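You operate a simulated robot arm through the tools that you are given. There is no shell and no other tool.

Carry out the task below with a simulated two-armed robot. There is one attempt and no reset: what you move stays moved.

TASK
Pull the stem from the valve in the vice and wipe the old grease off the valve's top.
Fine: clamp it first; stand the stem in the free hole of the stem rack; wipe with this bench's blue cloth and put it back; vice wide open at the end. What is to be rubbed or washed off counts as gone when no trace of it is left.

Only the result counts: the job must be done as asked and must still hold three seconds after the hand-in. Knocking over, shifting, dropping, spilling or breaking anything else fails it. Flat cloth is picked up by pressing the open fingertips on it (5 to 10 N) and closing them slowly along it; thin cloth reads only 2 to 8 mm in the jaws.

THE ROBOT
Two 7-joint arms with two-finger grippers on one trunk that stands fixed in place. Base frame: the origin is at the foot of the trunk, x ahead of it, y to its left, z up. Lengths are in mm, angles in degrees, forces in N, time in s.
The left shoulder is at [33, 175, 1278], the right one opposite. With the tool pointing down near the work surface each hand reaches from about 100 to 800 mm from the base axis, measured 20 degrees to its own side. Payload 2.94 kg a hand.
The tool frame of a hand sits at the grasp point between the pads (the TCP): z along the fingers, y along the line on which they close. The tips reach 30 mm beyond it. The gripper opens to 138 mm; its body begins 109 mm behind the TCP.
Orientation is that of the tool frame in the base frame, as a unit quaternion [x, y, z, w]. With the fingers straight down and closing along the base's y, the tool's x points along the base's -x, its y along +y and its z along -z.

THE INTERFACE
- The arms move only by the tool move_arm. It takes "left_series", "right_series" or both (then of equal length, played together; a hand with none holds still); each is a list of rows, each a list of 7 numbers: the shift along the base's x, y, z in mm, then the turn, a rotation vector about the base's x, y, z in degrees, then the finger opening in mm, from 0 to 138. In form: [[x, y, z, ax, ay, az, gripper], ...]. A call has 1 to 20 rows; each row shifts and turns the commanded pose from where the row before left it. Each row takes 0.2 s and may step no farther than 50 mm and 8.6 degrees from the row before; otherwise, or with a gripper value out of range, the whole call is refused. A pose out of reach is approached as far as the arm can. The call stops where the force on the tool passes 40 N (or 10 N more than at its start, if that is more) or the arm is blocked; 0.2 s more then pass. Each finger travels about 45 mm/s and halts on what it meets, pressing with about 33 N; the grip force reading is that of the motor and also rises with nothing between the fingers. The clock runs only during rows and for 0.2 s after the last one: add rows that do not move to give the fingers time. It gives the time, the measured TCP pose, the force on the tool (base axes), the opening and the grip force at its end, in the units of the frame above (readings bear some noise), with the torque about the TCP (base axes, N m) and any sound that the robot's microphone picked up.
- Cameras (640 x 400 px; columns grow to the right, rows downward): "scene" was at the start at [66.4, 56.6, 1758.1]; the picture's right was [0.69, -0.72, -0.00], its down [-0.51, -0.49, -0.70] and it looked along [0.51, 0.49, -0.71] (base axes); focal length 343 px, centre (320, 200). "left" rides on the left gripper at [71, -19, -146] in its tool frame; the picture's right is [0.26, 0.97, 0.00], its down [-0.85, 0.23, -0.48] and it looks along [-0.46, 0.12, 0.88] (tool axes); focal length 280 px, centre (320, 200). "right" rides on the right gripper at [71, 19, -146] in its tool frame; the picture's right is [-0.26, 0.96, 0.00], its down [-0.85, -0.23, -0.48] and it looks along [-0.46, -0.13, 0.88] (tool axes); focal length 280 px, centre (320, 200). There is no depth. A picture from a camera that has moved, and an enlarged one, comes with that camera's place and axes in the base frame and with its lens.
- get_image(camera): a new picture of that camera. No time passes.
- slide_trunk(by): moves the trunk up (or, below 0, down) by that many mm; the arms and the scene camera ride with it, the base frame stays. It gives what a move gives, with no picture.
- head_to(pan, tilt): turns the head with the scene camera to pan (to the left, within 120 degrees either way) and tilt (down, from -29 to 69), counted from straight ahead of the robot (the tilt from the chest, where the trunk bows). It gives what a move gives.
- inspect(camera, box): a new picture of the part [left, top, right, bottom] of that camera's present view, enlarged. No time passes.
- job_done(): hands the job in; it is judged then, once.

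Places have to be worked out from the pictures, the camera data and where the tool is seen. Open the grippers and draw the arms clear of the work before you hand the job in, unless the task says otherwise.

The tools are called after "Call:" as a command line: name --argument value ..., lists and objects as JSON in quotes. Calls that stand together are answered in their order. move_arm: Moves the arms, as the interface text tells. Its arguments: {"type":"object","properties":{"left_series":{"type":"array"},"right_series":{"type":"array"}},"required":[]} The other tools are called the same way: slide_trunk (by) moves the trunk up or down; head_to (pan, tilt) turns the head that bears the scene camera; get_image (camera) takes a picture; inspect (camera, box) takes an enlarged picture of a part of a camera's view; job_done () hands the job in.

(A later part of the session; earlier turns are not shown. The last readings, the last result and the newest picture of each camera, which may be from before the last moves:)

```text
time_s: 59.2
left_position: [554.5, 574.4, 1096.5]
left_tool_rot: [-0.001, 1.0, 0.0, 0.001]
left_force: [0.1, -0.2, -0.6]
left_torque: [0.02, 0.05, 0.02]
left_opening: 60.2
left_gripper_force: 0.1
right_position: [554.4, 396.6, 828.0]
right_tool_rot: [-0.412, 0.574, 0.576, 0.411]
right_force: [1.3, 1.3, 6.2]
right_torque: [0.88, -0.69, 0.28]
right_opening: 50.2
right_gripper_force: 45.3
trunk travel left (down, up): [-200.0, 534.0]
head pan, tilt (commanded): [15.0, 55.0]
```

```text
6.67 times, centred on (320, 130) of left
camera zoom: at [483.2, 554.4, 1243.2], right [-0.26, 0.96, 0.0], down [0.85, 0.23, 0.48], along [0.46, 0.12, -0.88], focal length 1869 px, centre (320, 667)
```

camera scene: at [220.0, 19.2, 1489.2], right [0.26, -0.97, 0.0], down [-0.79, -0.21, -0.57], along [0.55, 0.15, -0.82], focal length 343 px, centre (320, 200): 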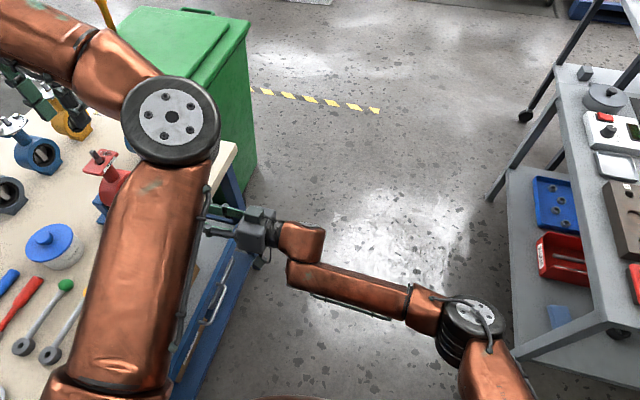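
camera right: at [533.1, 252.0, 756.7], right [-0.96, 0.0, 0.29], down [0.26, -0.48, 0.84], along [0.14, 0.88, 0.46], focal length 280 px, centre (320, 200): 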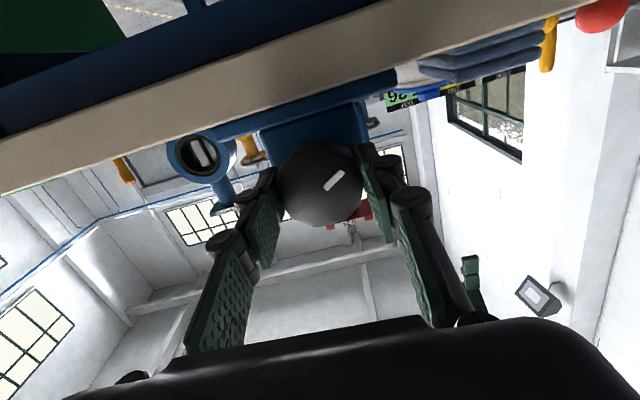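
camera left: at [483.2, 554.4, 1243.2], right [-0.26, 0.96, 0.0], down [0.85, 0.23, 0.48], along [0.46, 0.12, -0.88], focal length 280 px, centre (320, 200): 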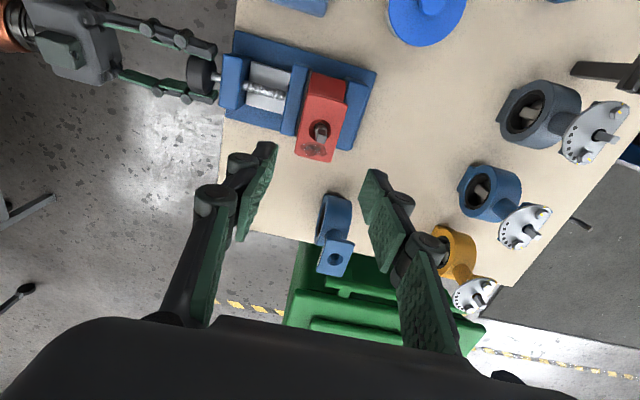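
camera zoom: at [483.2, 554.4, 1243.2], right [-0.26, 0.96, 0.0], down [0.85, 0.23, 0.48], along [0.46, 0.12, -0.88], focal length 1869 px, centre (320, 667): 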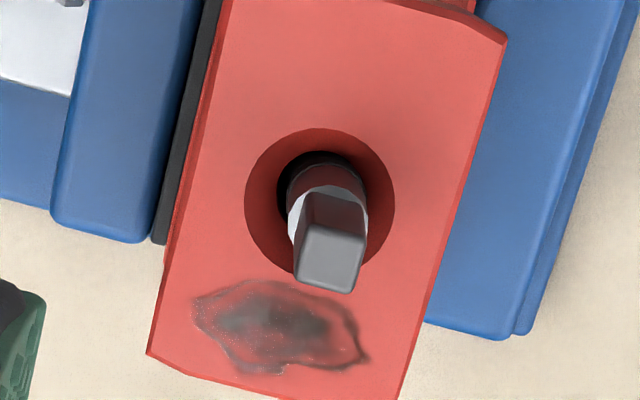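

The stem is centred under the TCP (554.4, 574.8). I descend with the fingers narrowed to 30 mm, to TCP z≈996 so the tips stay just above the flange.

Call:
move_arm --left_series '[[0, 0, -20, 0, 0, 0, 45], [0, 0, -20, 0, 0, 0, 30], [0, 0, -20, 0, 0, 0, 30], [0, 0, -15, 0, 0, 0, 30], [0, 0, -15, 0, 0, 0, 30], [0, 0, -10, 0, 0, 0, 30]]'

Call:
get_image --camera "left"

Call:
inspect --camera "scene" --box '[40, 110, 160, 210]'

```text
time_s: 60.6
left_position: [554.1, 573.5, 996.9]
left_tool_rot: [-0.001, 1.0, -0.001, 0.001]
left_force: [-0.3, -0.3, -0.1]
left_torque: [-0.01, 0.01, -0.05]
left_opening: 30.3
left_gripper_force: 0.1
right_position: [555.1, 397.5, 828.4]
right_tool_rot: [-0.411, 0.575, 0.575, 0.413]
right_force: [1.6, 2.0, 10.2]
right_torque: [0.55, -0.68, 0.03]
right_opening: 49.8
right_gripper_force: 45.3
trunk travel left (down, up): [-200.0, 534.0]
head pan, tilt (commanded): [15.0, 55.0]
```

```text
taken
camera left: at [482.1, 554.3, 1142.7], right [-0.26, 0.96, 0.0], down [0.85, 0.23, 0.48], along [0.46, 0.12, -0.88], focal length 280 px, centre (320, 200)
```

left: 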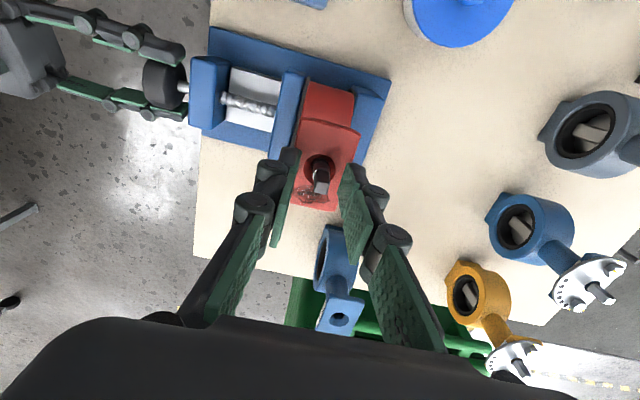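

```text
4.00 times, centred on (100, 160) of scene
camera zoom: at [219.9, 19.3, 1489.2], right [0.26, -0.97, 0.0], down [-0.79, -0.21, -0.57], along [0.55, 0.15, -0.82], focal length 1374 px, centre (1200, 360)
```

zoom: 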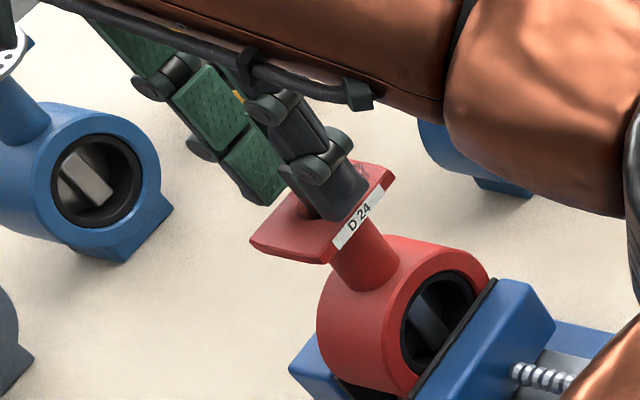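

The fingers straddle the stem just above the flange. I close on it.

Call:
move_arm --left_series '[[0, 0, 0, 0, 0, 0, 18], [0, 0, 0, 0, 0, 0, 8], [0, 0, 0, 0, 0, 0, 4], [0, 0, 0, 0, 0, 0, 4]]'

Call:
get_image --camera "left"

```text
time_s: 61.6
left_position: [552.5, 572.8, 997.2]
left_tool_rot: [0.0, 1.0, 0.0, 0.001]
left_force: [-0.3, -2.1, 8.3]
left_torque: [-0.23, -0.05, -0.05]
left_opening: 8.6
left_gripper_force: 33.3
right_position: [554.9, 395.6, 827.9]
right_tool_rot: [-0.411, 0.575, 0.574, 0.412]
right_force: [5.8, 9.0, 10.1]
right_torque: [0.41, -0.67, -0.13]
right_opening: 50.2
right_gripper_force: 45.4
trunk travel left (down, up): [-200.0, 534.0]
head pan, tilt (commanded): [15.0, 55.0]
```

```text
taken
camera left: at [481.8, 553.9, 1143.8], right [-0.26, 0.96, 0.0], down [0.85, 0.23, 0.48], along [0.46, 0.13, -0.88], focal length 280 px, centre (320, 200)
```

left: 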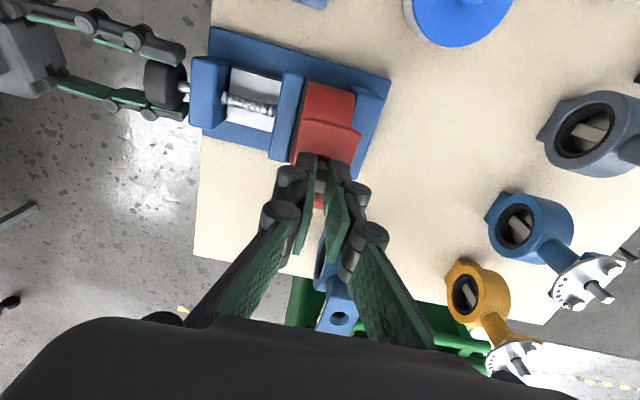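

Grip on the stem: 8.6 mm, 33 N; the tips may just touch the flange (8 N). I start pulling up slowly.

Call:
move_arm --left_series '[[0, 0, 2, 0, 0, 0, 4], [0, 0, 2, 0, 0, 0, 4], [0, 0, 2, 0, 0, 0, 4]]'

Call:
get_image --camera "left"

Call:
inspect --camera "scene" --box '[40, 110, 160, 210]'

```text
time_s: 62.4
left_position: [554.6, 574.3, 1002.0]
left_tool_rot: [-0.002, 1.0, -0.001, -0.001]
left_force: [-2.6, 0.0, -13.8]
left_torque: [-0.08, 0.25, 0.01]
left_opening: 8.2
left_gripper_force: 32.4
right_position: [554.3, 397.7, 827.6]
right_tool_rot: [-0.41, 0.575, 0.575, 0.412]
right_force: [0.3, -1.2, 12.9]
right_torque: [1.28, -0.69, 0.11]
right_opening: 49.8
right_gripper_force: 45.3
trunk travel left (down, up): [-200.0, 534.0]
head pan, tilt (commanded): [15.0, 55.0]
```

```text
taken
camera left: at [482.8, 554.4, 1148.1], right [-0.26, 0.96, 0.0], down [0.85, 0.23, 0.47], along [0.46, 0.12, -0.88], focal length 280 px, centre (320, 200)
```

left: 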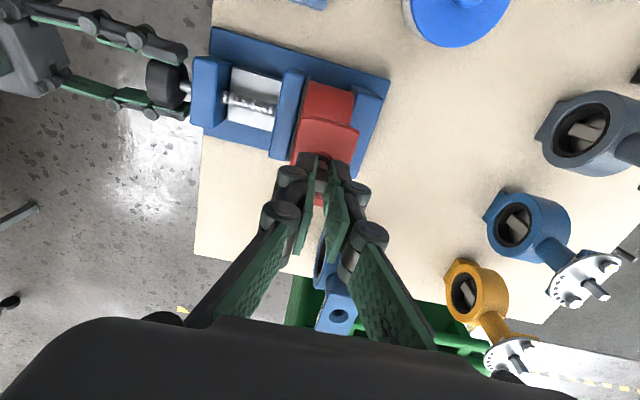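

```text
4.00 times, centred on (100, 160) of scene
camera zoom: at [220.3, 19.5, 1489.0], right [0.26, -0.97, 0.0], down [-0.79, -0.21, -0.57], along [0.55, 0.15, -0.82], focal length 1374 px, centre (1200, 360)
```

zoom: 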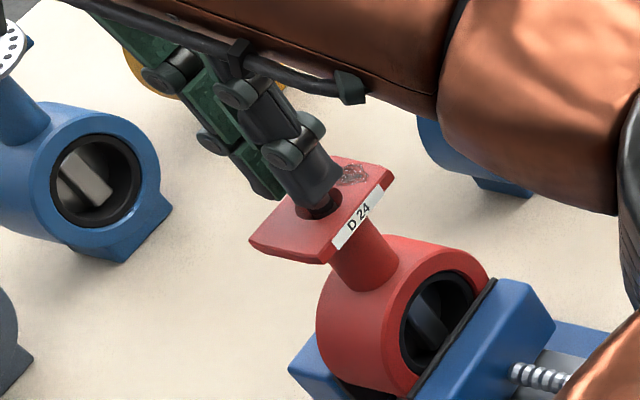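

The stem resists with ~14 N and the valve stays put in the vice. I keep pulling slowly.

Call:
move_arm --left_series '[[0, 0, 2, 0, 0, 0, 4], [0, 0, 2, 0, 0, 0, 4], [0, 0, 2, 0, 0, 0, 4], [0, 0, 2, 0, 0, 0, 4], [0, 0, 2, 0, 0, 0, 4]]'

Call:
inspect --camera "scene" --box '[40, 110, 160, 210]'

```text
time_s: 63.6
left_position: [554.4, 573.9, 1013.6]
left_tool_rot: [0.0, 1.0, -0.001, -0.001]
left_force: [-4.0, -0.7, -13.1]
left_torque: [0.03, 0.46, 0.01]
left_opening: 8.3
left_gripper_force: 33.1
right_position: [555.3, 396.0, 826.7]
right_tool_rot: [-0.412, 0.574, 0.575, 0.412]
right_force: [0.6, -3.3, 15.4]
right_torque: [0.54, -0.63, 0.02]
right_opening: 50.2
right_gripper_force: 45.0
trunk travel left (down, up): [-200.0, 534.0]
head pan, tilt (commanded): [15.0, 55.0]
```

```text
4.00 times, centred on (100, 160) of scene
camera zoom: at [219.7, 19.3, 1489.2], right [0.26, -0.97, 0.0], down [-0.79, -0.21, -0.57], along [0.55, 0.15, -0.82], focal length 1374 px, centre (1200, 360)
```

zoom: 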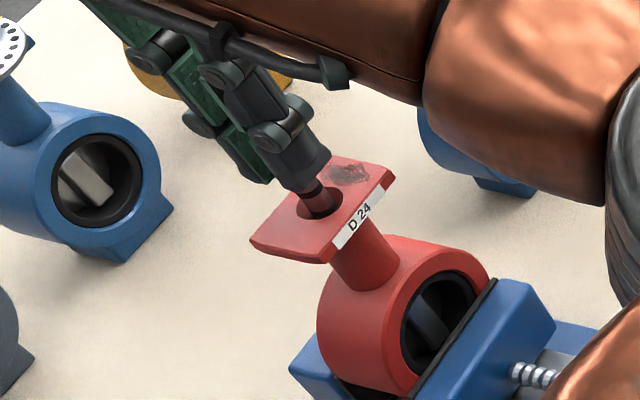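

The stem is sliding out and the valve is unmoved. I continue upward, easing -0.5 mm in x for the side load.

Call:
move_arm --left_series '[[-0.5, 0, 4, 0, 0, 0, 4], [0, 0, 4, 0, 0, 0, 4], [0, 0, 4, 0, 0, 0, 4], [0, 0, 4, 0, 0, 0, 4], [0, 0, 4, 0, 0, 0, 4], [0, 0, 4, 0, 0, 0, 4]]'

Call:
inspect --camera "scene" --box '[40, 110, 160, 210]'

```text
time_s: 65.0
left_position: [552.8, 572.4, 1037.6]
left_tool_rot: [0.0, 1.0, 0.0, 0.002]
left_force: [2.3, 0.6, -12.0]
left_torque: [0.09, -0.31, 0.01]
left_opening: 8.1
left_gripper_force: 33.3
right_position: [554.6, 397.0, 828.0]
right_tool_rot: [-0.411, 0.575, 0.575, 0.411]
right_force: [-3.1, -3.3, 16.3]
right_torque: [0.52, -0.66, 0.1]
right_opening: 49.9
right_gripper_force: 44.4
trunk travel left (down, up): [-200.0, 534.0]
head pan, tilt (commanded): [15.0, 55.0]
```

```text
4.00 times, centred on (100, 160) of scene
camera zoom: at [220.2, 19.3, 1489.2], right [0.26, -0.97, 0.0], down [-0.79, -0.21, -0.57], along [0.55, 0.15, -0.82], focal length 1374 px, centre (1200, 360)
```

zoom: 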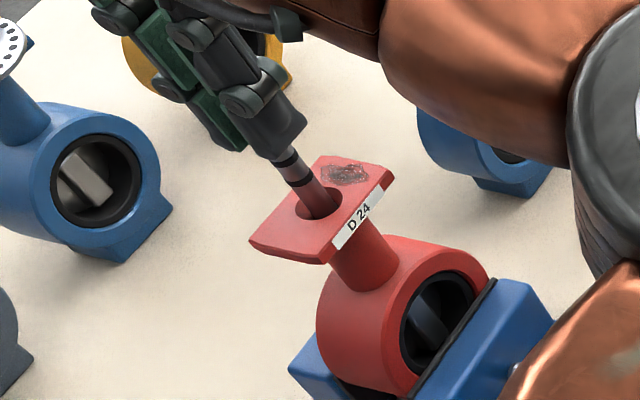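

More of the stem is out; still the resistance ~12 N. Continue.

Call:
move_arm --left_series '[[0.3, 0, 4, 0, 0, 0, 4], [0, 0, 4, 0, 0, 0, 4], [0, 0, 4, 0, 0, 0, 4], [0, 0, 4, 0, 0, 0, 4], [0, 0, 4, 0, 0, 0, 4], [0, 0, 4, 0, 0, 0, 4]]'

Call:
inspect --camera "scene" --box '[40, 110, 160, 210]'

```text
time_s: 66.4
left_position: [553.7, 573.4, 1061.6]
left_tool_rot: [-0.001, 1.0, -0.001, 0.001]
left_force: [-1.6, -0.1, -12.8]
left_torque: [-0.04, 0.17, 0.01]
left_opening: 8.0
left_gripper_force: 32.6
right_position: [555.0, 397.5, 827.6]
right_tool_rot: [-0.412, 0.575, 0.575, 0.412]
right_force: [-2.6, -3.0, 14.8]
right_torque: [0.63, -0.64, 0.11]
right_opening: 50.1
right_gripper_force: 45.1
trunk travel left (down, up): [-200.0, 534.0]
head pan, tilt (commanded): [15.0, 55.0]
```

```text
4.00 times, centred on (100, 160) of scene
camera zoom: at [219.8, 19.4, 1489.2], right [0.26, -0.97, 0.0], down [-0.79, -0.21, -0.57], along [0.55, 0.15, -0.82], focal length 1374 px, centre (1200, 360)
```

zoom: 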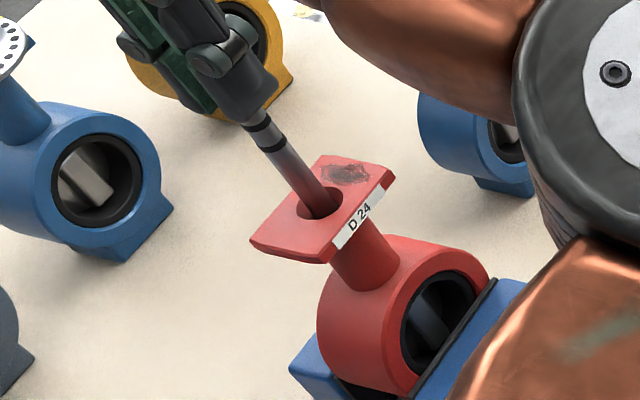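

Lifted 65 mm so far, stem still in the bore. Continue upward.

Call:
move_arm --left_series '[[0, 0, 4, 0, 0, 0, 4], [0, 0, 4, 0, 0, 0, 4], [0, 0, 4, 0, 0, 0, 4], [0, 0, 4, 0, 0, 0, 4], [0, 0, 4, 0, 0, 0, 4], [0, 0, 4, 0, 0, 0, 4], [0, 0, 4, 0, 0, 0, 4]]'

Call:
inspect --camera "scene" --box '[40, 90, 160, 190]'

```text
time_s: 68.0
left_position: [555.9, 575.3, 1089.7]
left_tool_rot: [0.0, 1.0, 0.0, 0.001]
left_force: [0.9, -0.5, -1.5]
left_torque: [-0.02, 0.02, -0.01]
left_opening: 8.2
left_gripper_force: 33.4
right_position: [555.7, 397.3, 827.3]
right_tool_rot: [-0.411, 0.575, 0.575, 0.411]
right_force: [0.0, 3.3, 11.6]
right_torque: [0.02, -0.68, -0.02]
right_opening: 50.1
right_gripper_force: 44.5
trunk travel left (down, up): [-200.0, 534.0]
head pan, tilt (commanded): [15.0, 55.0]
```

```text
4.00 times, centred on (100, 140) of scene
camera zoom: at [219.6, 19.5, 1489.2], right [0.26, -0.97, 0.0], down [-0.79, -0.21, -0.57], along [0.55, 0.15, -0.82], focal length 1374 px, centre (1200, 440)
```

zoom: 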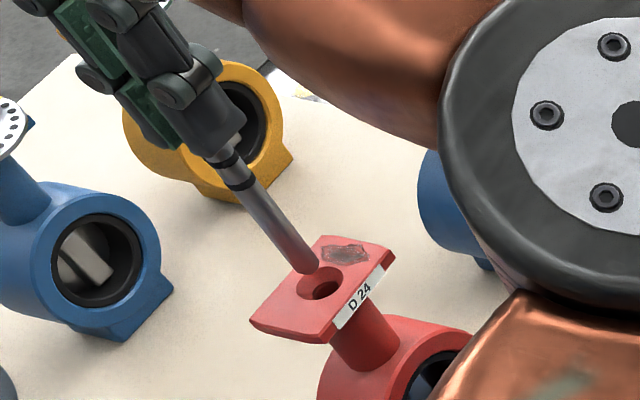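

The stem is free (only its weight, 1.5 N); it's about 107 mm long. I raise it well clear and look at the rack before travelling.

Call:
move_arm --left_series '[[0, 0, 20, 0, 0, 0, 4], [0, 0, 25, 0, 0, 0, 4], [0, 0, 25, 0, 0, 0, 4], [-25, 25, 0, 0, 0, 0, 4], [-30, 30, 0, 0, 0, 0, 4], [-30, 30, 0, 0, 0, 0, 4], [-30, 30, 0, 0, 0, 0, 4]]'

Call:
get_image --camera "left"

Call:
head_to --pan 50 --tilt 50

Call:
get_image --camera "scene"

```text
time_s: 69.6
left_position: [442.8, 687.6, 1158.8]
left_tool_rot: [0.0, 1.0, -0.001, 0.001]
left_force: [-0.6, -0.2, -0.4]
left_torque: [0.01, -0.02, 0.01]
left_opening: 8.2
left_gripper_force: 32.9
right_position: [553.8, 396.7, 827.5]
right_tool_rot: [-0.412, 0.575, 0.574, 0.412]
right_force: [-2.6, 3.9, 10.1]
right_torque: [-0.38, -0.74, -0.55]
right_opening: 50.0
right_gripper_force: 45.2
trunk travel left (down, up): [-200.0, 534.0]
head pan, tilt (commanded): [15.0, 55.0]
```

```text
taken
camera left: at [370.3, 668.9, 1304.6], right [-0.26, 0.97, 0.0], down [0.85, 0.23, 0.48], along [0.46, 0.12, -0.88], focal length 280 px, centre (320, 200)
```

left: 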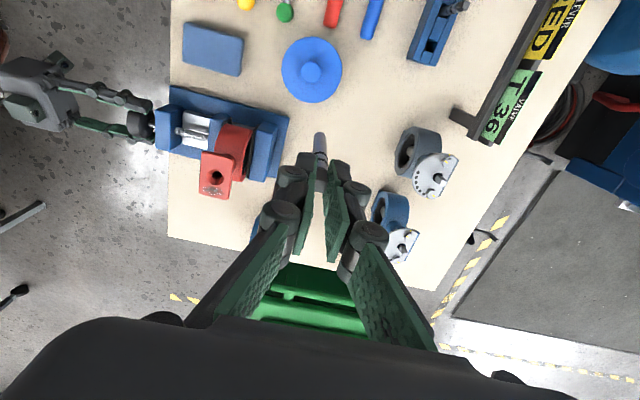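

```text
time_s: 70.6
left_position: [443.2, 688.4, 1157.9]
left_tool_rot: [-0.001, 1.0, 0.0, 0.001]
left_force: [-0.4, -0.3, -0.7]
left_torque: [0.02, -0.02, -0.02]
left_opening: 8.1
left_gripper_force: 33.0
right_position: [555.1, 396.9, 826.7]
right_tool_rot: [-0.41, 0.576, 0.575, 0.411]
right_force: [-1.9, 0.5, 7.0]
right_torque: [0.17, -0.66, 0.04]
right_opening: 50.2
right_gripper_force: 44.8
trunk travel left (down, up): [-200.0, 534.0]
head pan, tilt (commanded): [50.0, 50.0]
```

```text
taken
camera scene: at [199.5, 59.7, 1495.7], right [0.77, -0.64, 0.0], down [-0.49, -0.59, -0.64], along [0.41, 0.49, -0.77], focal length 343 px, centre (320, 200)
```

scene: 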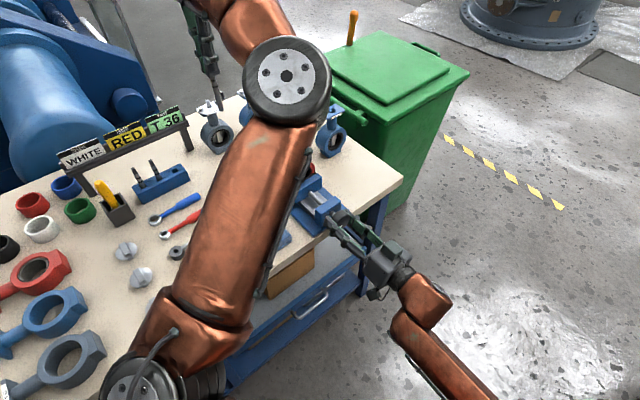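

I'll look closely at the rack and the stem in the gripper.

Call:
inspect --camera "scene" --box '[120, 140, 220, 220]'

Call:
inspect --camera "left" --box '[270, 110, 370, 190]'

Call:
inspect --camera "left" --box '[390, 0, 490, 80]'

```text
5.00 times, centred on (170, 180) of scene
camera zoom: at [199.5, 59.7, 1495.7], right [0.77, -0.64, 0.0], down [-0.49, -0.59, -0.64], along [0.41, 0.49, -0.77], focal length 1717 px, centre (1070, 300)
```

zoom: 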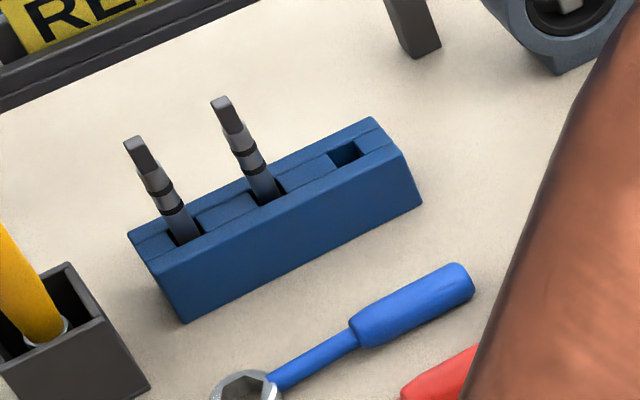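

```text
5.00 times, centred on (320, 150) of left
camera zoom: at [370.9, 668.2, 1304.7], right [-0.26, 0.96, 0.0], down [0.85, 0.23, 0.48], along [0.46, 0.12, -0.88], focal length 1402 px, centre (320, 450)
```

zoom: 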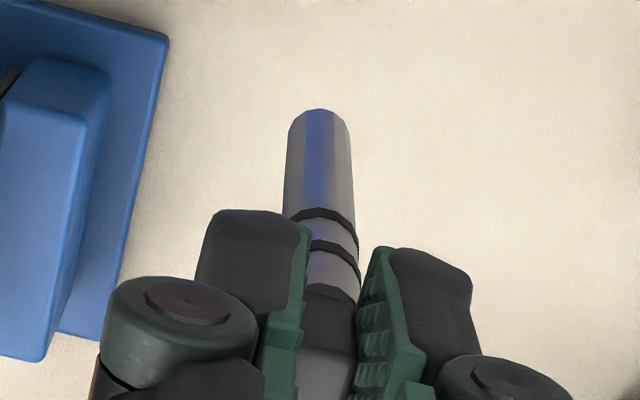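

```text
5.00 times, centred on (440, 40) of left
camera zoom: at [370.9, 668.2, 1304.7], right [-0.26, 0.96, 0.0], down [0.85, 0.23, 0.48], along [0.46, 0.12, -0.88], focal length 1402 px, centre (-280, 1000)
```

zoom: 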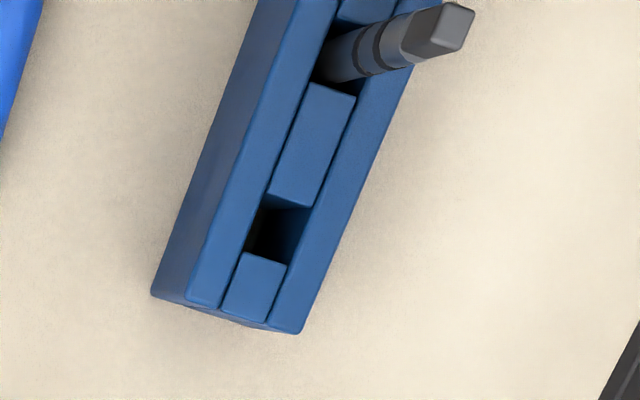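

Using exact camera angles, bench top is z≈782, rack top z≈819, free hole at about [325, 832]; stems in the rack reach z≈886, so mine must go down to the bench. I travel high to above the free hole.

Call:
move_arm --left_series '[[-24, 29, 0, 0, 0, 0, 4], [-24, 29, 0, 0, 0, 0, 4], [-24, 29, 0, 0, 0, 0, 4], [-24, 29, 0, 0, 0, 0, 4], [-22, 28, -20, 0, 0, 0, 4], [0, 0, -20, 0, 0, 0, 4]]'

Call:
get_image --camera "left"

Call:
get_image --camera "scene"

```text
time_s: 72.0
left_position: [318.9, 832.7, 1119.0]
left_tool_rot: [0.0, 1.0, 0.0, 0.0]
left_force: [0.6, -0.8, -1.2]
left_torque: [0.05, -0.03, -0.05]
left_opening: 8.1
left_gripper_force: 33.1
right_position: [554.8, 396.3, 826.5]
right_tool_rot: [-0.411, 0.575, 0.576, 0.411]
right_force: [-2.6, -2.8, 3.8]
right_torque: [1.11, -0.63, 0.56]
right_opening: 50.1
right_gripper_force: 45.0
trunk travel left (down, up): [-200.0, 534.0]
head pan, tilt (commanded): [50.0, 50.0]
```

```text
taken
camera left: at [248.0, 812.5, 1265.7], right [-0.26, 0.96, 0.0], down [0.85, 0.23, 0.48], along [0.46, 0.12, -0.88], focal length 280 px, centre (320, 200)
```

left: 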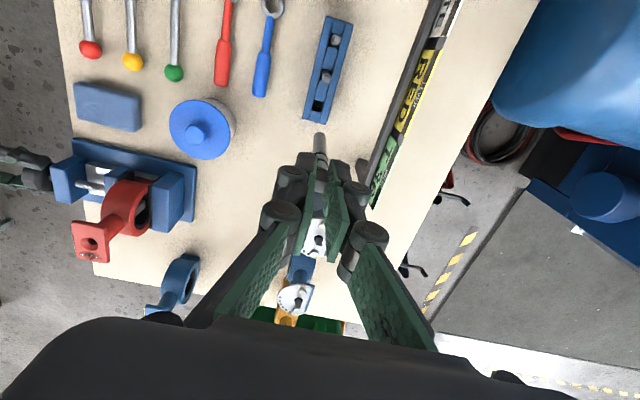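

```text
taken
camera scene: at [199.7, 59.9, 1495.6], right [0.77, -0.64, 0.0], down [-0.49, -0.59, -0.64], along [0.41, 0.49, -0.77], focal length 343 px, centre (320, 200)
```

scene: 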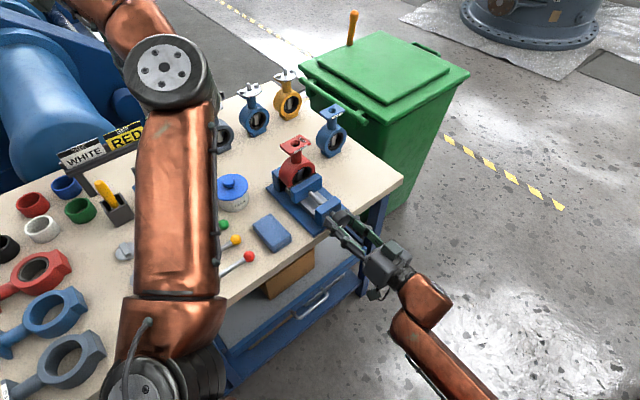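

Now above the rack. I enlarge to measure hole versus stem.

Call:
inspect --camera "left" --box '[270, 60, 370, 150]'

Call:
inspect --camera "scene" --box '[260, 120, 360, 220]'

```text
4.44 times, centred on (320, 105) of left
camera zoom: at [248.0, 812.5, 1265.7], right [-0.26, 0.96, 0.0], down [0.85, 0.23, 0.48], along [0.46, 0.12, -0.88], focal length 1246 px, centre (320, 622)
```

zoom: 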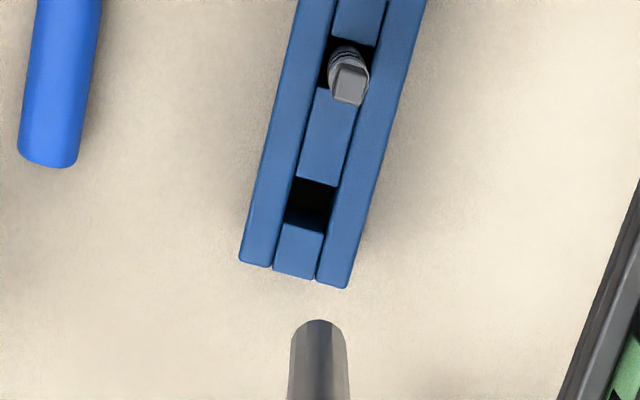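

```text
4.00 times, centred on (310, 170) of scene
camera zoom: at [199.7, 59.9, 1495.6], right [0.77, -0.64, 0.0], down [-0.49, -0.59, -0.64], along [0.41, 0.49, -0.77], focal length 1374 px, centre (360, 320)
```

zoom: 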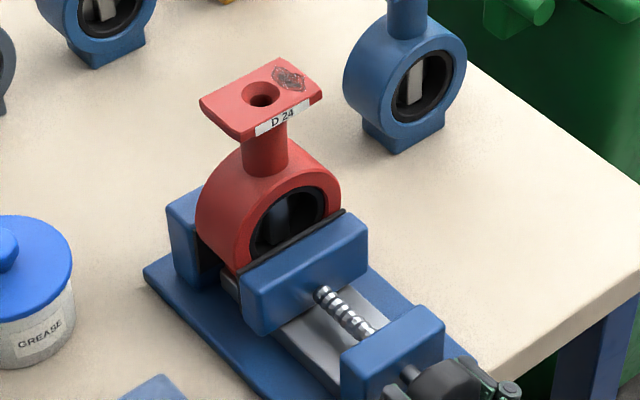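

Relative to the TCP the hole is at [+5.1, -1.9]. I shift by that and go down until the stem end is ~20 mm above the rack, then measure again.

Call:
move_arm --left_series '[[5.1, -1.9, 0, 0, 0, 0, 4], [0, 0, -30, 0, 0, 0, 4], [0, 0, -30, 0, 0, 0, 4], [0, 0, -30, 0, 0, 0, 4], [0, 0, -30, 0, 0, 0, 4], [0, 0, -20, 0, 0, 0, 4], [0, 0, -20, 0, 0, 0, 4]]'

Call:
inspect --camera "left" --box '[270, 80, 370, 170]'

Call:
get_image --camera "scene"

```text
time_s: 73.6
left_position: [325.6, 831.6, 958.3]
left_tool_rot: [-0.001, 1.0, -0.001, 0.0]
left_force: [-0.7, -0.5, -1.0]
left_torque: [0.02, 0.02, 0.02]
left_opening: 8.1
left_gripper_force: 33.0
right_position: [554.4, 396.3, 827.2]
right_tool_rot: [-0.412, 0.575, 0.575, 0.411]
right_force: [-4.2, -2.3, 4.5]
right_torque: [0.4, -0.7, 0.17]
right_opening: 50.3
right_gripper_force: 45.3
trunk travel left (down, up): [-200.0, 534.0]
head pan, tilt (commanded): [50.0, 50.0]
```

```text
4.44 times, centred on (320, 125) of left
camera zoom: at [254.7, 811.8, 1103.6], right [-0.26, 0.96, 0.0], down [0.85, 0.23, 0.48], along [0.46, 0.12, -0.88], focal length 1246 px, centre (320, 533)
```

zoom: 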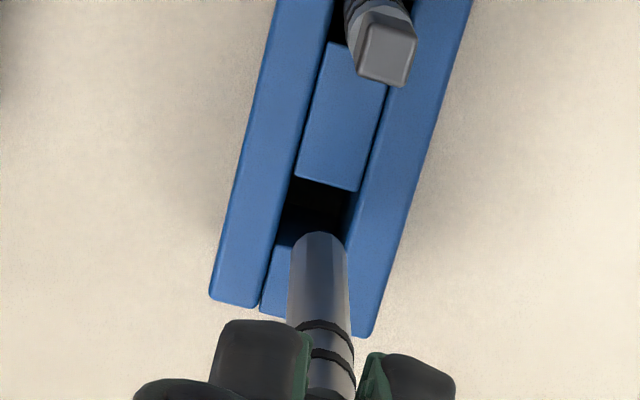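

```text
taken
camera scene: at [199.6, 60.0, 1495.7], right [0.77, -0.64, 0.0], down [-0.49, -0.59, -0.64], along [0.41, 0.49, -0.77], focal length 343 px, centre (320, 200)
```

scene: 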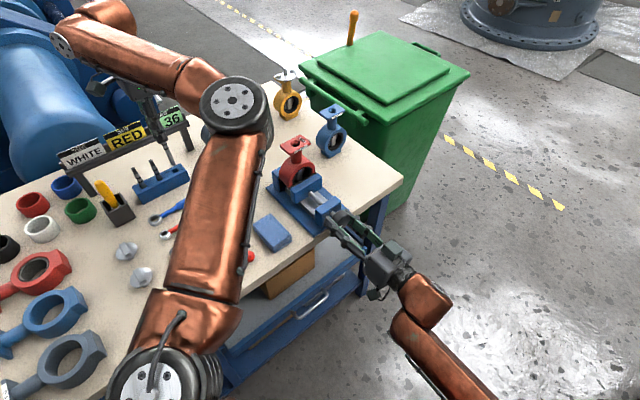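

Hole is within about a millimetre of the stem axis (Δ≈-0.8, -1.0). I check from the scene side too.

Call:
inspect --camera "scene" --box '[120, 130, 220, 210]'

```text
5.00 times, centred on (170, 170) of scene
camera zoom: at [199.6, 60.0, 1495.7], right [0.77, -0.64, 0.0], down [-0.49, -0.59, -0.64], along [0.41, 0.49, -0.77], focal length 1717 px, centre (1070, 350)
```

zoom: 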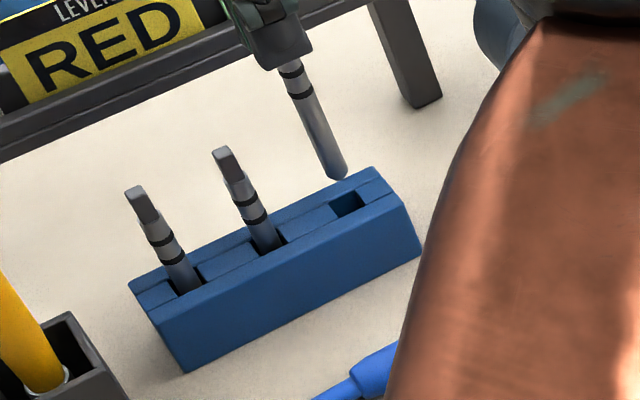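

The stem points right at the free hole. I lower it in small steps with a slight correction.

Call:
move_arm --left_series '[[-0.5, -0.7, -6, 0, 0, 0, 4], [0, 0, -6, 0, 0, 0, 4], [0, 0, -6, 0, 0, 0, 4], [0, 0, -6, 0, 0, 0, 4]]'

Call:
inspect --camera "scene" --box '[120, 130, 220, 210]'

Call:
inspect --camera "left" --box '[270, 80, 370, 170]'

```text
time_s: 74.6
left_position: [324.2, 830.8, 934.1]
left_tool_rot: [-0.001, 1.0, 0.001, 0.001]
left_force: [1.8, 0.7, -0.7]
left_torque: [-0.03, -0.02, -0.04]
left_opening: 8.2
left_gripper_force: 32.8
right_position: [553.9, 396.4, 827.3]
right_tool_rot: [-0.411, 0.575, 0.575, 0.411]
right_force: [-5.4, -3.2, 3.1]
right_torque: [0.14, -0.66, 0.09]
right_opening: 50.2
right_gripper_force: 44.6
trunk travel left (down, up): [-200.0, 534.0]
head pan, tilt (commanded): [50.0, 50.0]
```

```text
5.00 times, centred on (170, 170) of scene
camera zoom: at [199.6, 59.9, 1495.7], right [0.77, -0.64, 0.0], down [-0.49, -0.59, -0.64], along [0.41, 0.49, -0.77], focal length 1717 px, centre (1070, 350)
```

zoom: 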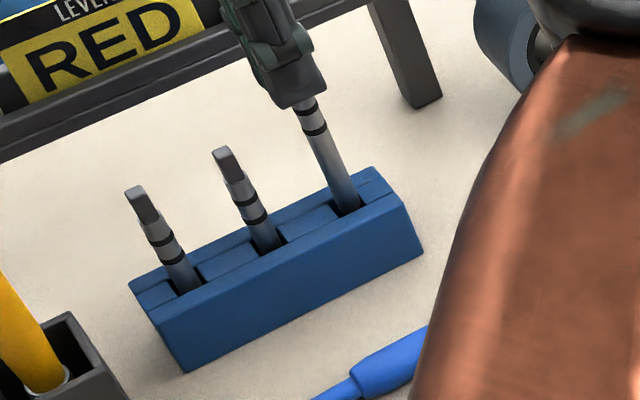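

```text
4.44 times, centred on (320, 125) of left
camera zoom: at [253.2, 810.1, 1080.0], right [-0.26, 0.96, 0.0], down [0.85, 0.23, 0.48], along [0.46, 0.13, -0.88], focal length 1246 px, centre (320, 533)
```

zoom: 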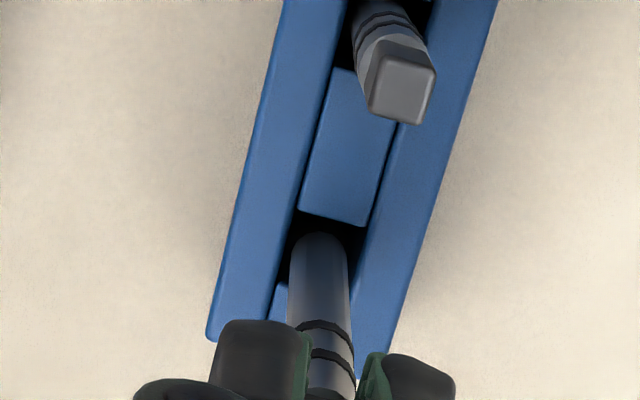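

The stem end is entering the hole without contact force. Continue lowering.

Call:
move_arm --left_series '[[0, 0.5, -5, 0, 0, 0, 4], [0, 0, -5, 0, 0, 0, 4], [0, 0, -5, 0, 0, 0, 4]]'

Call:
inspect --camera "left" --box '[270, 80, 370, 170]'

Call:
inspect --camera "scene" --box '[120, 130, 220, 210]'

```text
time_s: 75.4
left_position: [325.1, 829.7, 919.5]
left_tool_rot: [-0.001, 1.0, 0.0, 0.0]
left_force: [-1.2, -0.6, -0.4]
left_torque: [-0.06, 0.14, 0.01]
left_opening: 8.0
left_gripper_force: 33.0
right_position: [552.9, 398.8, 826.3]
right_tool_rot: [-0.412, 0.575, 0.575, 0.412]
right_force: [-5.1, -2.7, 2.6]
right_torque: [0.18, -0.65, 0.14]
right_opening: 50.1
right_gripper_force: 45.3
trunk travel left (down, up): [-200.0, 534.0]
head pan, tilt (commanded): [50.0, 50.0]
```

```text
4.44 times, centred on (320, 125) of left
camera zoom: at [253.7, 810.4, 1065.8], right [-0.26, 0.96, 0.0], down [0.85, 0.23, 0.48], along [0.46, 0.12, -0.88], focal length 1246 px, centre (320, 533)
```

zoom: 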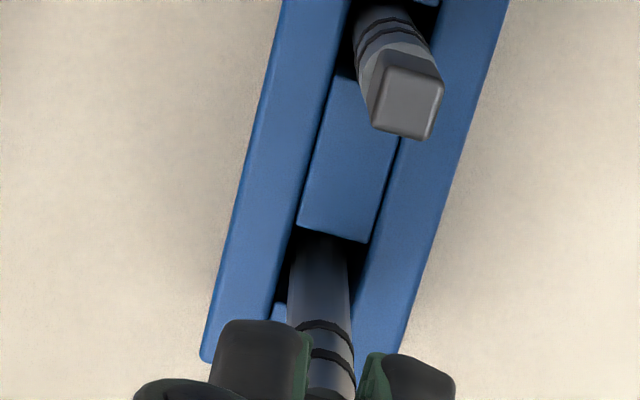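

```text
5.00 times, centred on (170, 170) of scene
camera zoom: at [199.5, 59.9, 1495.7], right [0.77, -0.64, 0.0], down [-0.49, -0.59, -0.64], along [0.41, 0.49, -0.77], focal length 1717 px, centre (1070, 350)
```

zoom: 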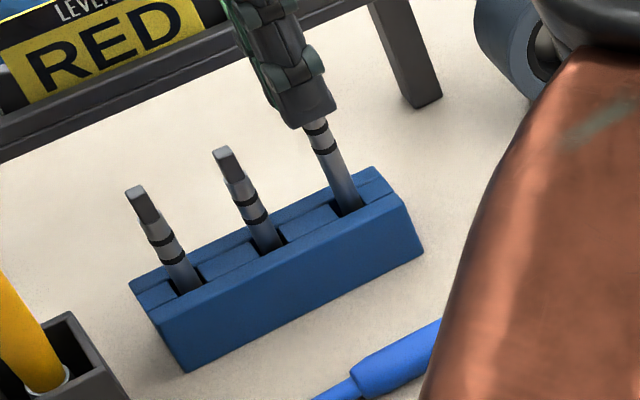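

Almost there; the stem sits a bit toward the near rail, so I add +1 mm in y while lowering further, watching for bottom contact.

Call:
move_arm --left_series '[[0, 1, -4, 0, 0, 0, 4], [0, 0, -4, 0, 0, 0, 4], [0, 0, -4, 0, 0, 0, 4]]'

Call:
inspect --camera "scene" --box '[120, 130, 220, 210]'

```text
time_s: 76.2
left_position: [325.5, 833.1, 908.8]
left_tool_rot: [-0.002, 1.0, 0.0, 0.0]
left_force: [-4.3, -0.5, 0.5]
left_torque: [-0.05, 0.3, -0.02]
left_opening: 8.2
left_gripper_force: 33.2
right_position: [554.8, 397.6, 827.0]
right_tool_rot: [-0.411, 0.575, 0.575, 0.412]
right_force: [-3.5, -2.6, 2.4]
right_torque: [0.16, -0.67, 0.13]
right_opening: 50.2
right_gripper_force: 45.0
trunk travel left (down, up): [-200.0, 534.0]
head pan, tilt (commanded): [50.0, 50.0]
```

```text
5.00 times, centred on (170, 170) of scene
camera zoom: at [199.3, 59.9, 1495.7], right [0.77, -0.64, 0.0], down [-0.49, -0.59, -0.64], along [0.41, 0.49, -0.77], focal length 1717 px, centre (1070, 350)
```

zoom: 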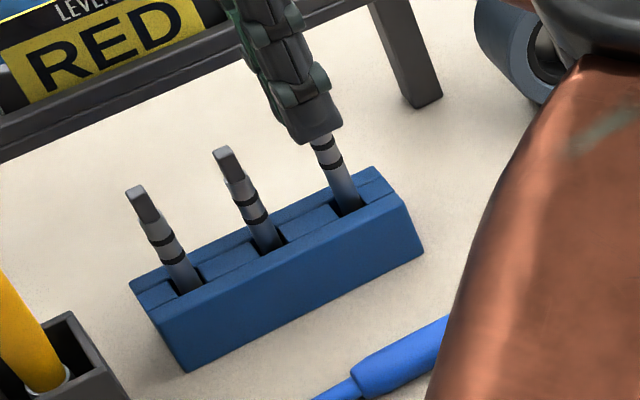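

Slight side load in x; I shift -0.8 mm and continue down; about 8–10 mm should remain.

Call:
move_arm --left_series '[[-0.8, 0, -3, 0, 0, 0, 4], [0, 0, -3, 0, 0, 0, 4], [0, 0, -2, 0, 0, 0, 4]]'

Call:
inspect --camera "scene" --box '[120, 130, 220, 210]'

```text
time_s: 77.0
left_position: [325.1, 830.9, 898.3]
left_tool_rot: [0.001, 1.0, 0.0, 0.001]
left_force: [-2.0, -0.2, -0.4]
left_torque: [0.02, 0.11, 0.01]
left_opening: 8.1
left_gripper_force: 33.1
right_position: [554.1, 396.7, 827.9]
right_tool_rot: [-0.411, 0.575, 0.575, 0.412]
right_force: [-5.0, -1.7, 1.7]
right_torque: [0.0, -0.63, 0.11]
right_opening: 50.2
right_gripper_force: 45.3
trunk travel left (down, up): [-200.0, 534.0]
head pan, tilt (commanded): [50.0, 50.0]
```

```text
5.00 times, centred on (170, 170) of scene
camera zoom: at [199.5, 60.0, 1495.7], right [0.77, -0.64, 0.0], down [-0.49, -0.59, -0.64], along [0.41, 0.49, -0.77], focal length 1717 px, centre (1070, 350)
```

zoom: 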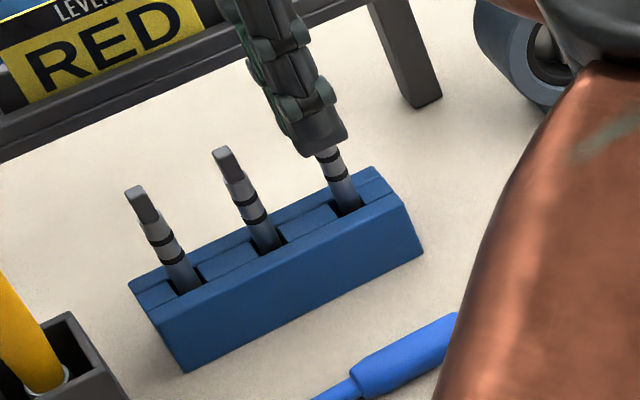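

About 6–7 mm remain by comparison with the neighbours' bands. Continue gently.

Call:
move_arm --left_series '[[-0.4, 0, -2, 0, 0, 0, 4], [0, 0, -2, 0, 0, 0, 4], [0, 0, -2, 0, 0, 0, 4]]'

Call:
inspect --camera "scene" --box '[120, 130, 220, 210]'

```text
time_s: 77.9
left_position: [324.8, 832.2, 897.3]
left_tool_rot: [0.0, 1.0, 0.004, 0.001]
left_force: [-3.7, -3.3, 15.0]
left_torque: [-0.22, 0.3, 0.02]
left_opening: 8.3
left_gripper_force: 33.1
right_position: [553.9, 396.6, 827.6]
right_tool_rot: [-0.412, 0.576, 0.573, 0.413]
right_force: [1.1, 7.0, 1.6]
right_torque: [0.03, -0.95, -0.22]
right_opening: 50.3
right_gripper_force: 45.0
trunk travel left (down, up): [-200.0, 534.0]
head pan, tilt (commanded): [50.0, 50.0]
stopped in row 3 (left hand): the force on the tool passed its limit at 43 N (the readings are from after the stop); the commanded pose is now the measured one
```

```text
5.00 times, centred on (170, 170) of scene
camera zoom: at [199.1, 58.6, 1495.8], right [0.77, -0.64, 0.0], down [-0.49, -0.59, -0.64], along [0.41, 0.49, -0.77], focal length 1717 px, centre (1070, 350)
```

zoom: 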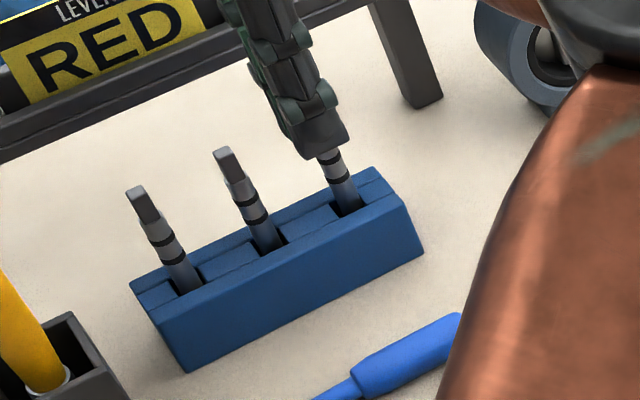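

Bottom contact felt at TCP z≈897 (stem end ≈779, i.e. on the bottom). I relieve the pressure by 1 mm, open the fingers and check the stem before rising.

Call:
move_arm --left_series '[[0, 0, 1, 0, 0, 0, 8], [0, 0, 0, 0, 0, 0, 14], [0, 0, 0, 0, 0, 0, 26], [0, 0, 0, 0, 0, 0, 30]]'

Call:
inspect --camera "left" --box '[260, 90, 380, 200]'

Call:
inspect --camera "scene" --box '[120, 130, 220, 210]'

```text
time_s: 78.9
left_position: [326.2, 831.5, 895.9]
left_tool_rot: [0.001, 1.0, 0.002, 0.002]
left_force: [0.7, 0.6, 0.9]
left_torque: [0.0, 0.0, 0.0]
left_opening: 29.8
left_gripper_force: 0.1
right_position: [554.0, 396.6, 827.7]
right_tool_rot: [-0.412, 0.575, 0.575, 0.411]
right_force: [-2.6, -1.7, 8.5]
right_torque: [0.4, -0.74, 0.06]
right_opening: 50.1
right_gripper_force: 45.3
trunk travel left (down, up): [-200.0, 534.0]
head pan, tilt (commanded): [50.0, 50.0]
```

```text
3.64 times, centred on (320, 145) of left
camera zoom: at [254.5, 811.3, 1042.2], right [-0.26, 0.97, 0.0], down [0.85, 0.23, 0.48], along [0.46, 0.13, -0.88], focal length 1020 px, centre (320, 400)
```

zoom: 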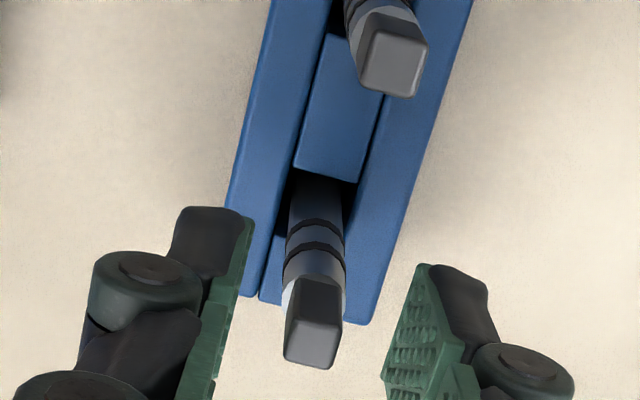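

```text
5.00 times, centred on (170, 170) of scene
camera zoom: at [199.4, 59.4, 1495.7], right [0.77, -0.64, 0.0], down [-0.49, -0.59, -0.64], along [0.41, 0.49, -0.77], focal length 1717 px, centre (1070, 350)
```

zoom: 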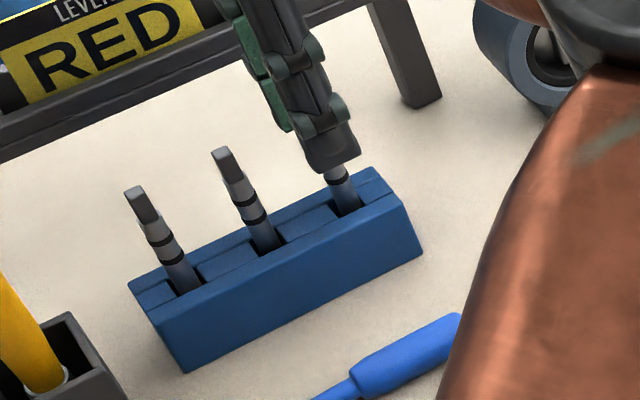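

The stem stands in the hole, free of the fingers. I rise straight up.

Call:
move_arm --left_series '[[0, 0, 15, 0, 0, 0, 30], [0, 0, 30, 0, 0, 0, 30], [0, 0, 40, 0, 0, 0, 30], [0, 0, 40, 0, 0, 0, 40], [0, 0, 40, 0, 0, 0, 60]]'

Call:
inspect --camera "scene" --box '[120, 130, 220, 210]'

Call:
get_image --camera "left"

Call:
inspect --camera "scene" --box '[230, 190, 350, 270]'

```text
time_s: 80.1
left_position: [325.2, 830.4, 1060.9]
left_tool_rot: [0.0, 1.0, 0.002, 0.002]
left_force: [0.4, -0.1, 0.1]
left_torque: [-0.03, -0.03, -0.01]
left_opening: 59.9
left_gripper_force: 0.2
right_position: [554.4, 396.4, 826.3]
right_tool_rot: [-0.412, 0.576, 0.574, 0.411]
right_force: [-3.5, -3.8, 14.3]
right_torque: [-0.42, -0.66, -0.16]
right_opening: 50.2
right_gripper_force: 44.9
trunk travel left (down, up): [-200.0, 534.0]
head pan, tilt (commanded): [50.0, 50.0]
```

```text
5.00 times, centred on (170, 170) of scene
camera zoom: at [198.7, 59.1, 1495.9], right [0.77, -0.64, 0.0], down [-0.49, -0.59, -0.64], along [0.41, 0.49, -0.77], focal length 1717 px, centre (1070, 350)
```

zoom: 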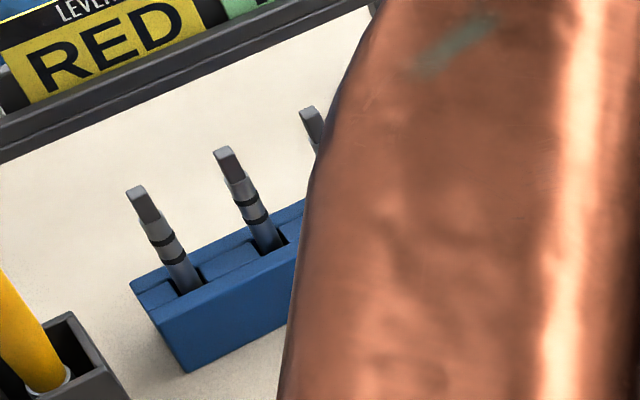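

```text
taken
camera left: at [252.6, 809.8, 1207.1], right [-0.26, 0.97, 0.0], down [0.85, 0.23, 0.48], along [0.46, 0.13, -0.88], focal length 280 px, centre (320, 200)
```

left: 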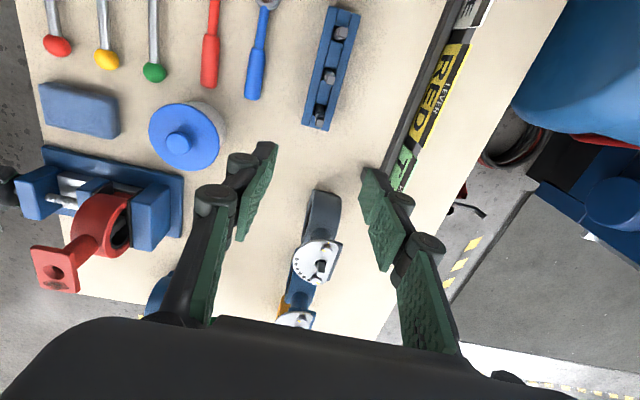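

```text
5.00 times, centred on (290, 230) of scene
camera zoom: at [198.7, 59.1, 1495.9], right [0.77, -0.64, 0.0], down [-0.49, -0.59, -0.64], along [0.41, 0.49, -0.77], focal length 1717 px, centre (470, 50)
```

zoom: 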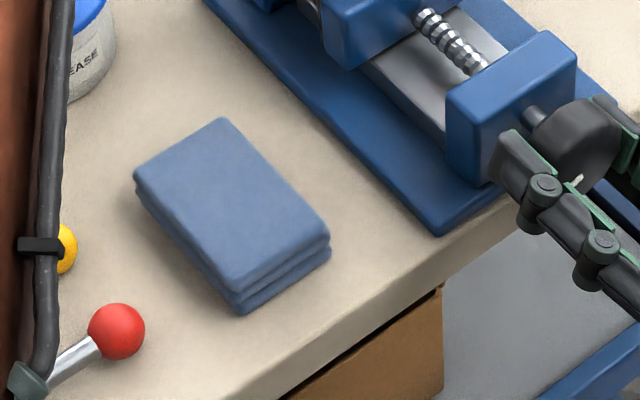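

The stem stands in the rack. The cloth is a folded pad about 53×90×21 mm, x 393–445, y 459–550, centre ≈(419, 504). I move the left hand high over it, opening the fingers to 120 mm.

Call:
move_arm --left_series '[[10, -47, 0, 0, 0, 0, 80], [10, -47, 0, 0, 0, 0, 100], [10, -47, 0, 0, 0, 0, 120], [14, -47, 0, 0, 0, 0, 120], [14, -47, 0, 0, 0, 0, 120], [18, -45, 0, 0, 0, 0, 120], [18, -46, 0, 0, 0, 0, 120], [0, 0, -40, 0, 0, 0, 120], [0, 0, -40, 0, 0, 0, 120]]'

Call:
get_image --camera "left"

Call:
get_image --camera "scene"

```text
time_s: 82.1
left_position: [419.7, 504.0, 981.0]
left_tool_rot: [0.0, 1.0, 0.003, 0.001]
left_force: [0.0, 0.0, 0.8]
left_torque: [0.01, 0.0, -0.01]
left_opening: 120.1
left_gripper_force: 0.0
right_position: [554.9, 397.1, 827.1]
right_tool_rot: [-0.411, 0.576, 0.574, 0.412]
right_force: [0.9, 5.6, 13.1]
right_torque: [1.33, -0.71, 0.22]
right_opening: 50.3
right_gripper_force: 44.8
trunk travel left (down, up): [-200.0, 534.0]
head pan, tilt (commanded): [50.0, 50.0]
```

```text
taken
camera left: at [348.4, 484.9, 1127.1], right [-0.26, 0.97, 0.0], down [0.85, 0.23, 0.48], along [0.46, 0.13, -0.88], focal length 280 px, centre (320, 200)
```

left: 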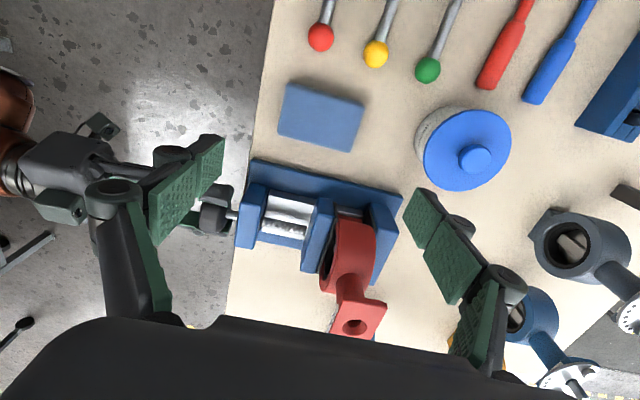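

```text
taken
camera scene: at [199.2, 59.1, 1495.7], right [0.77, -0.64, 0.0], down [-0.49, -0.59, -0.64], along [0.41, 0.49, -0.77], focal length 343 px, centre (320, 200)
```

scene: 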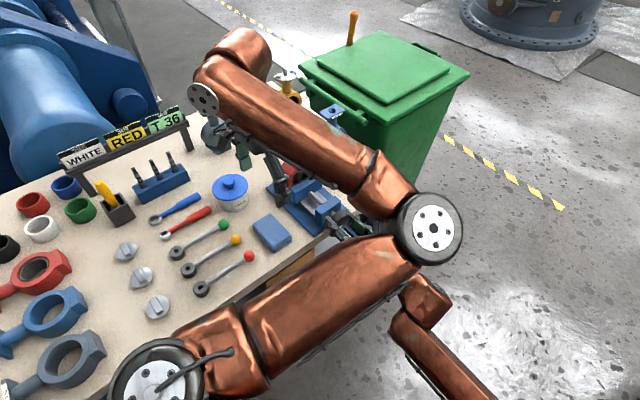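

Elbow clearance to the right wrist looks fine (~200 mm). I measure the cloth more exactly from here.

Call:
inspect --camera "left" --box '[260, 70, 380, 165]'

```text
4.21 times, centred on (320, 118) of left
camera zoom: at [348.4, 484.9, 1127.1], right [-0.26, 0.97, 0.0], down [0.85, 0.23, 0.48], along [0.46, 0.13, -0.88], focal length 1181 px, centre (320, 547)
```

zoom: 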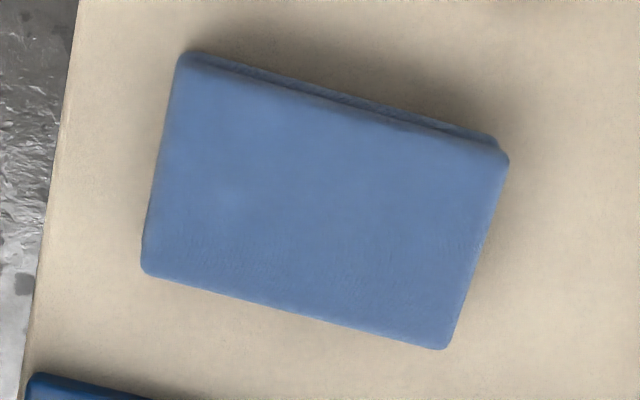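

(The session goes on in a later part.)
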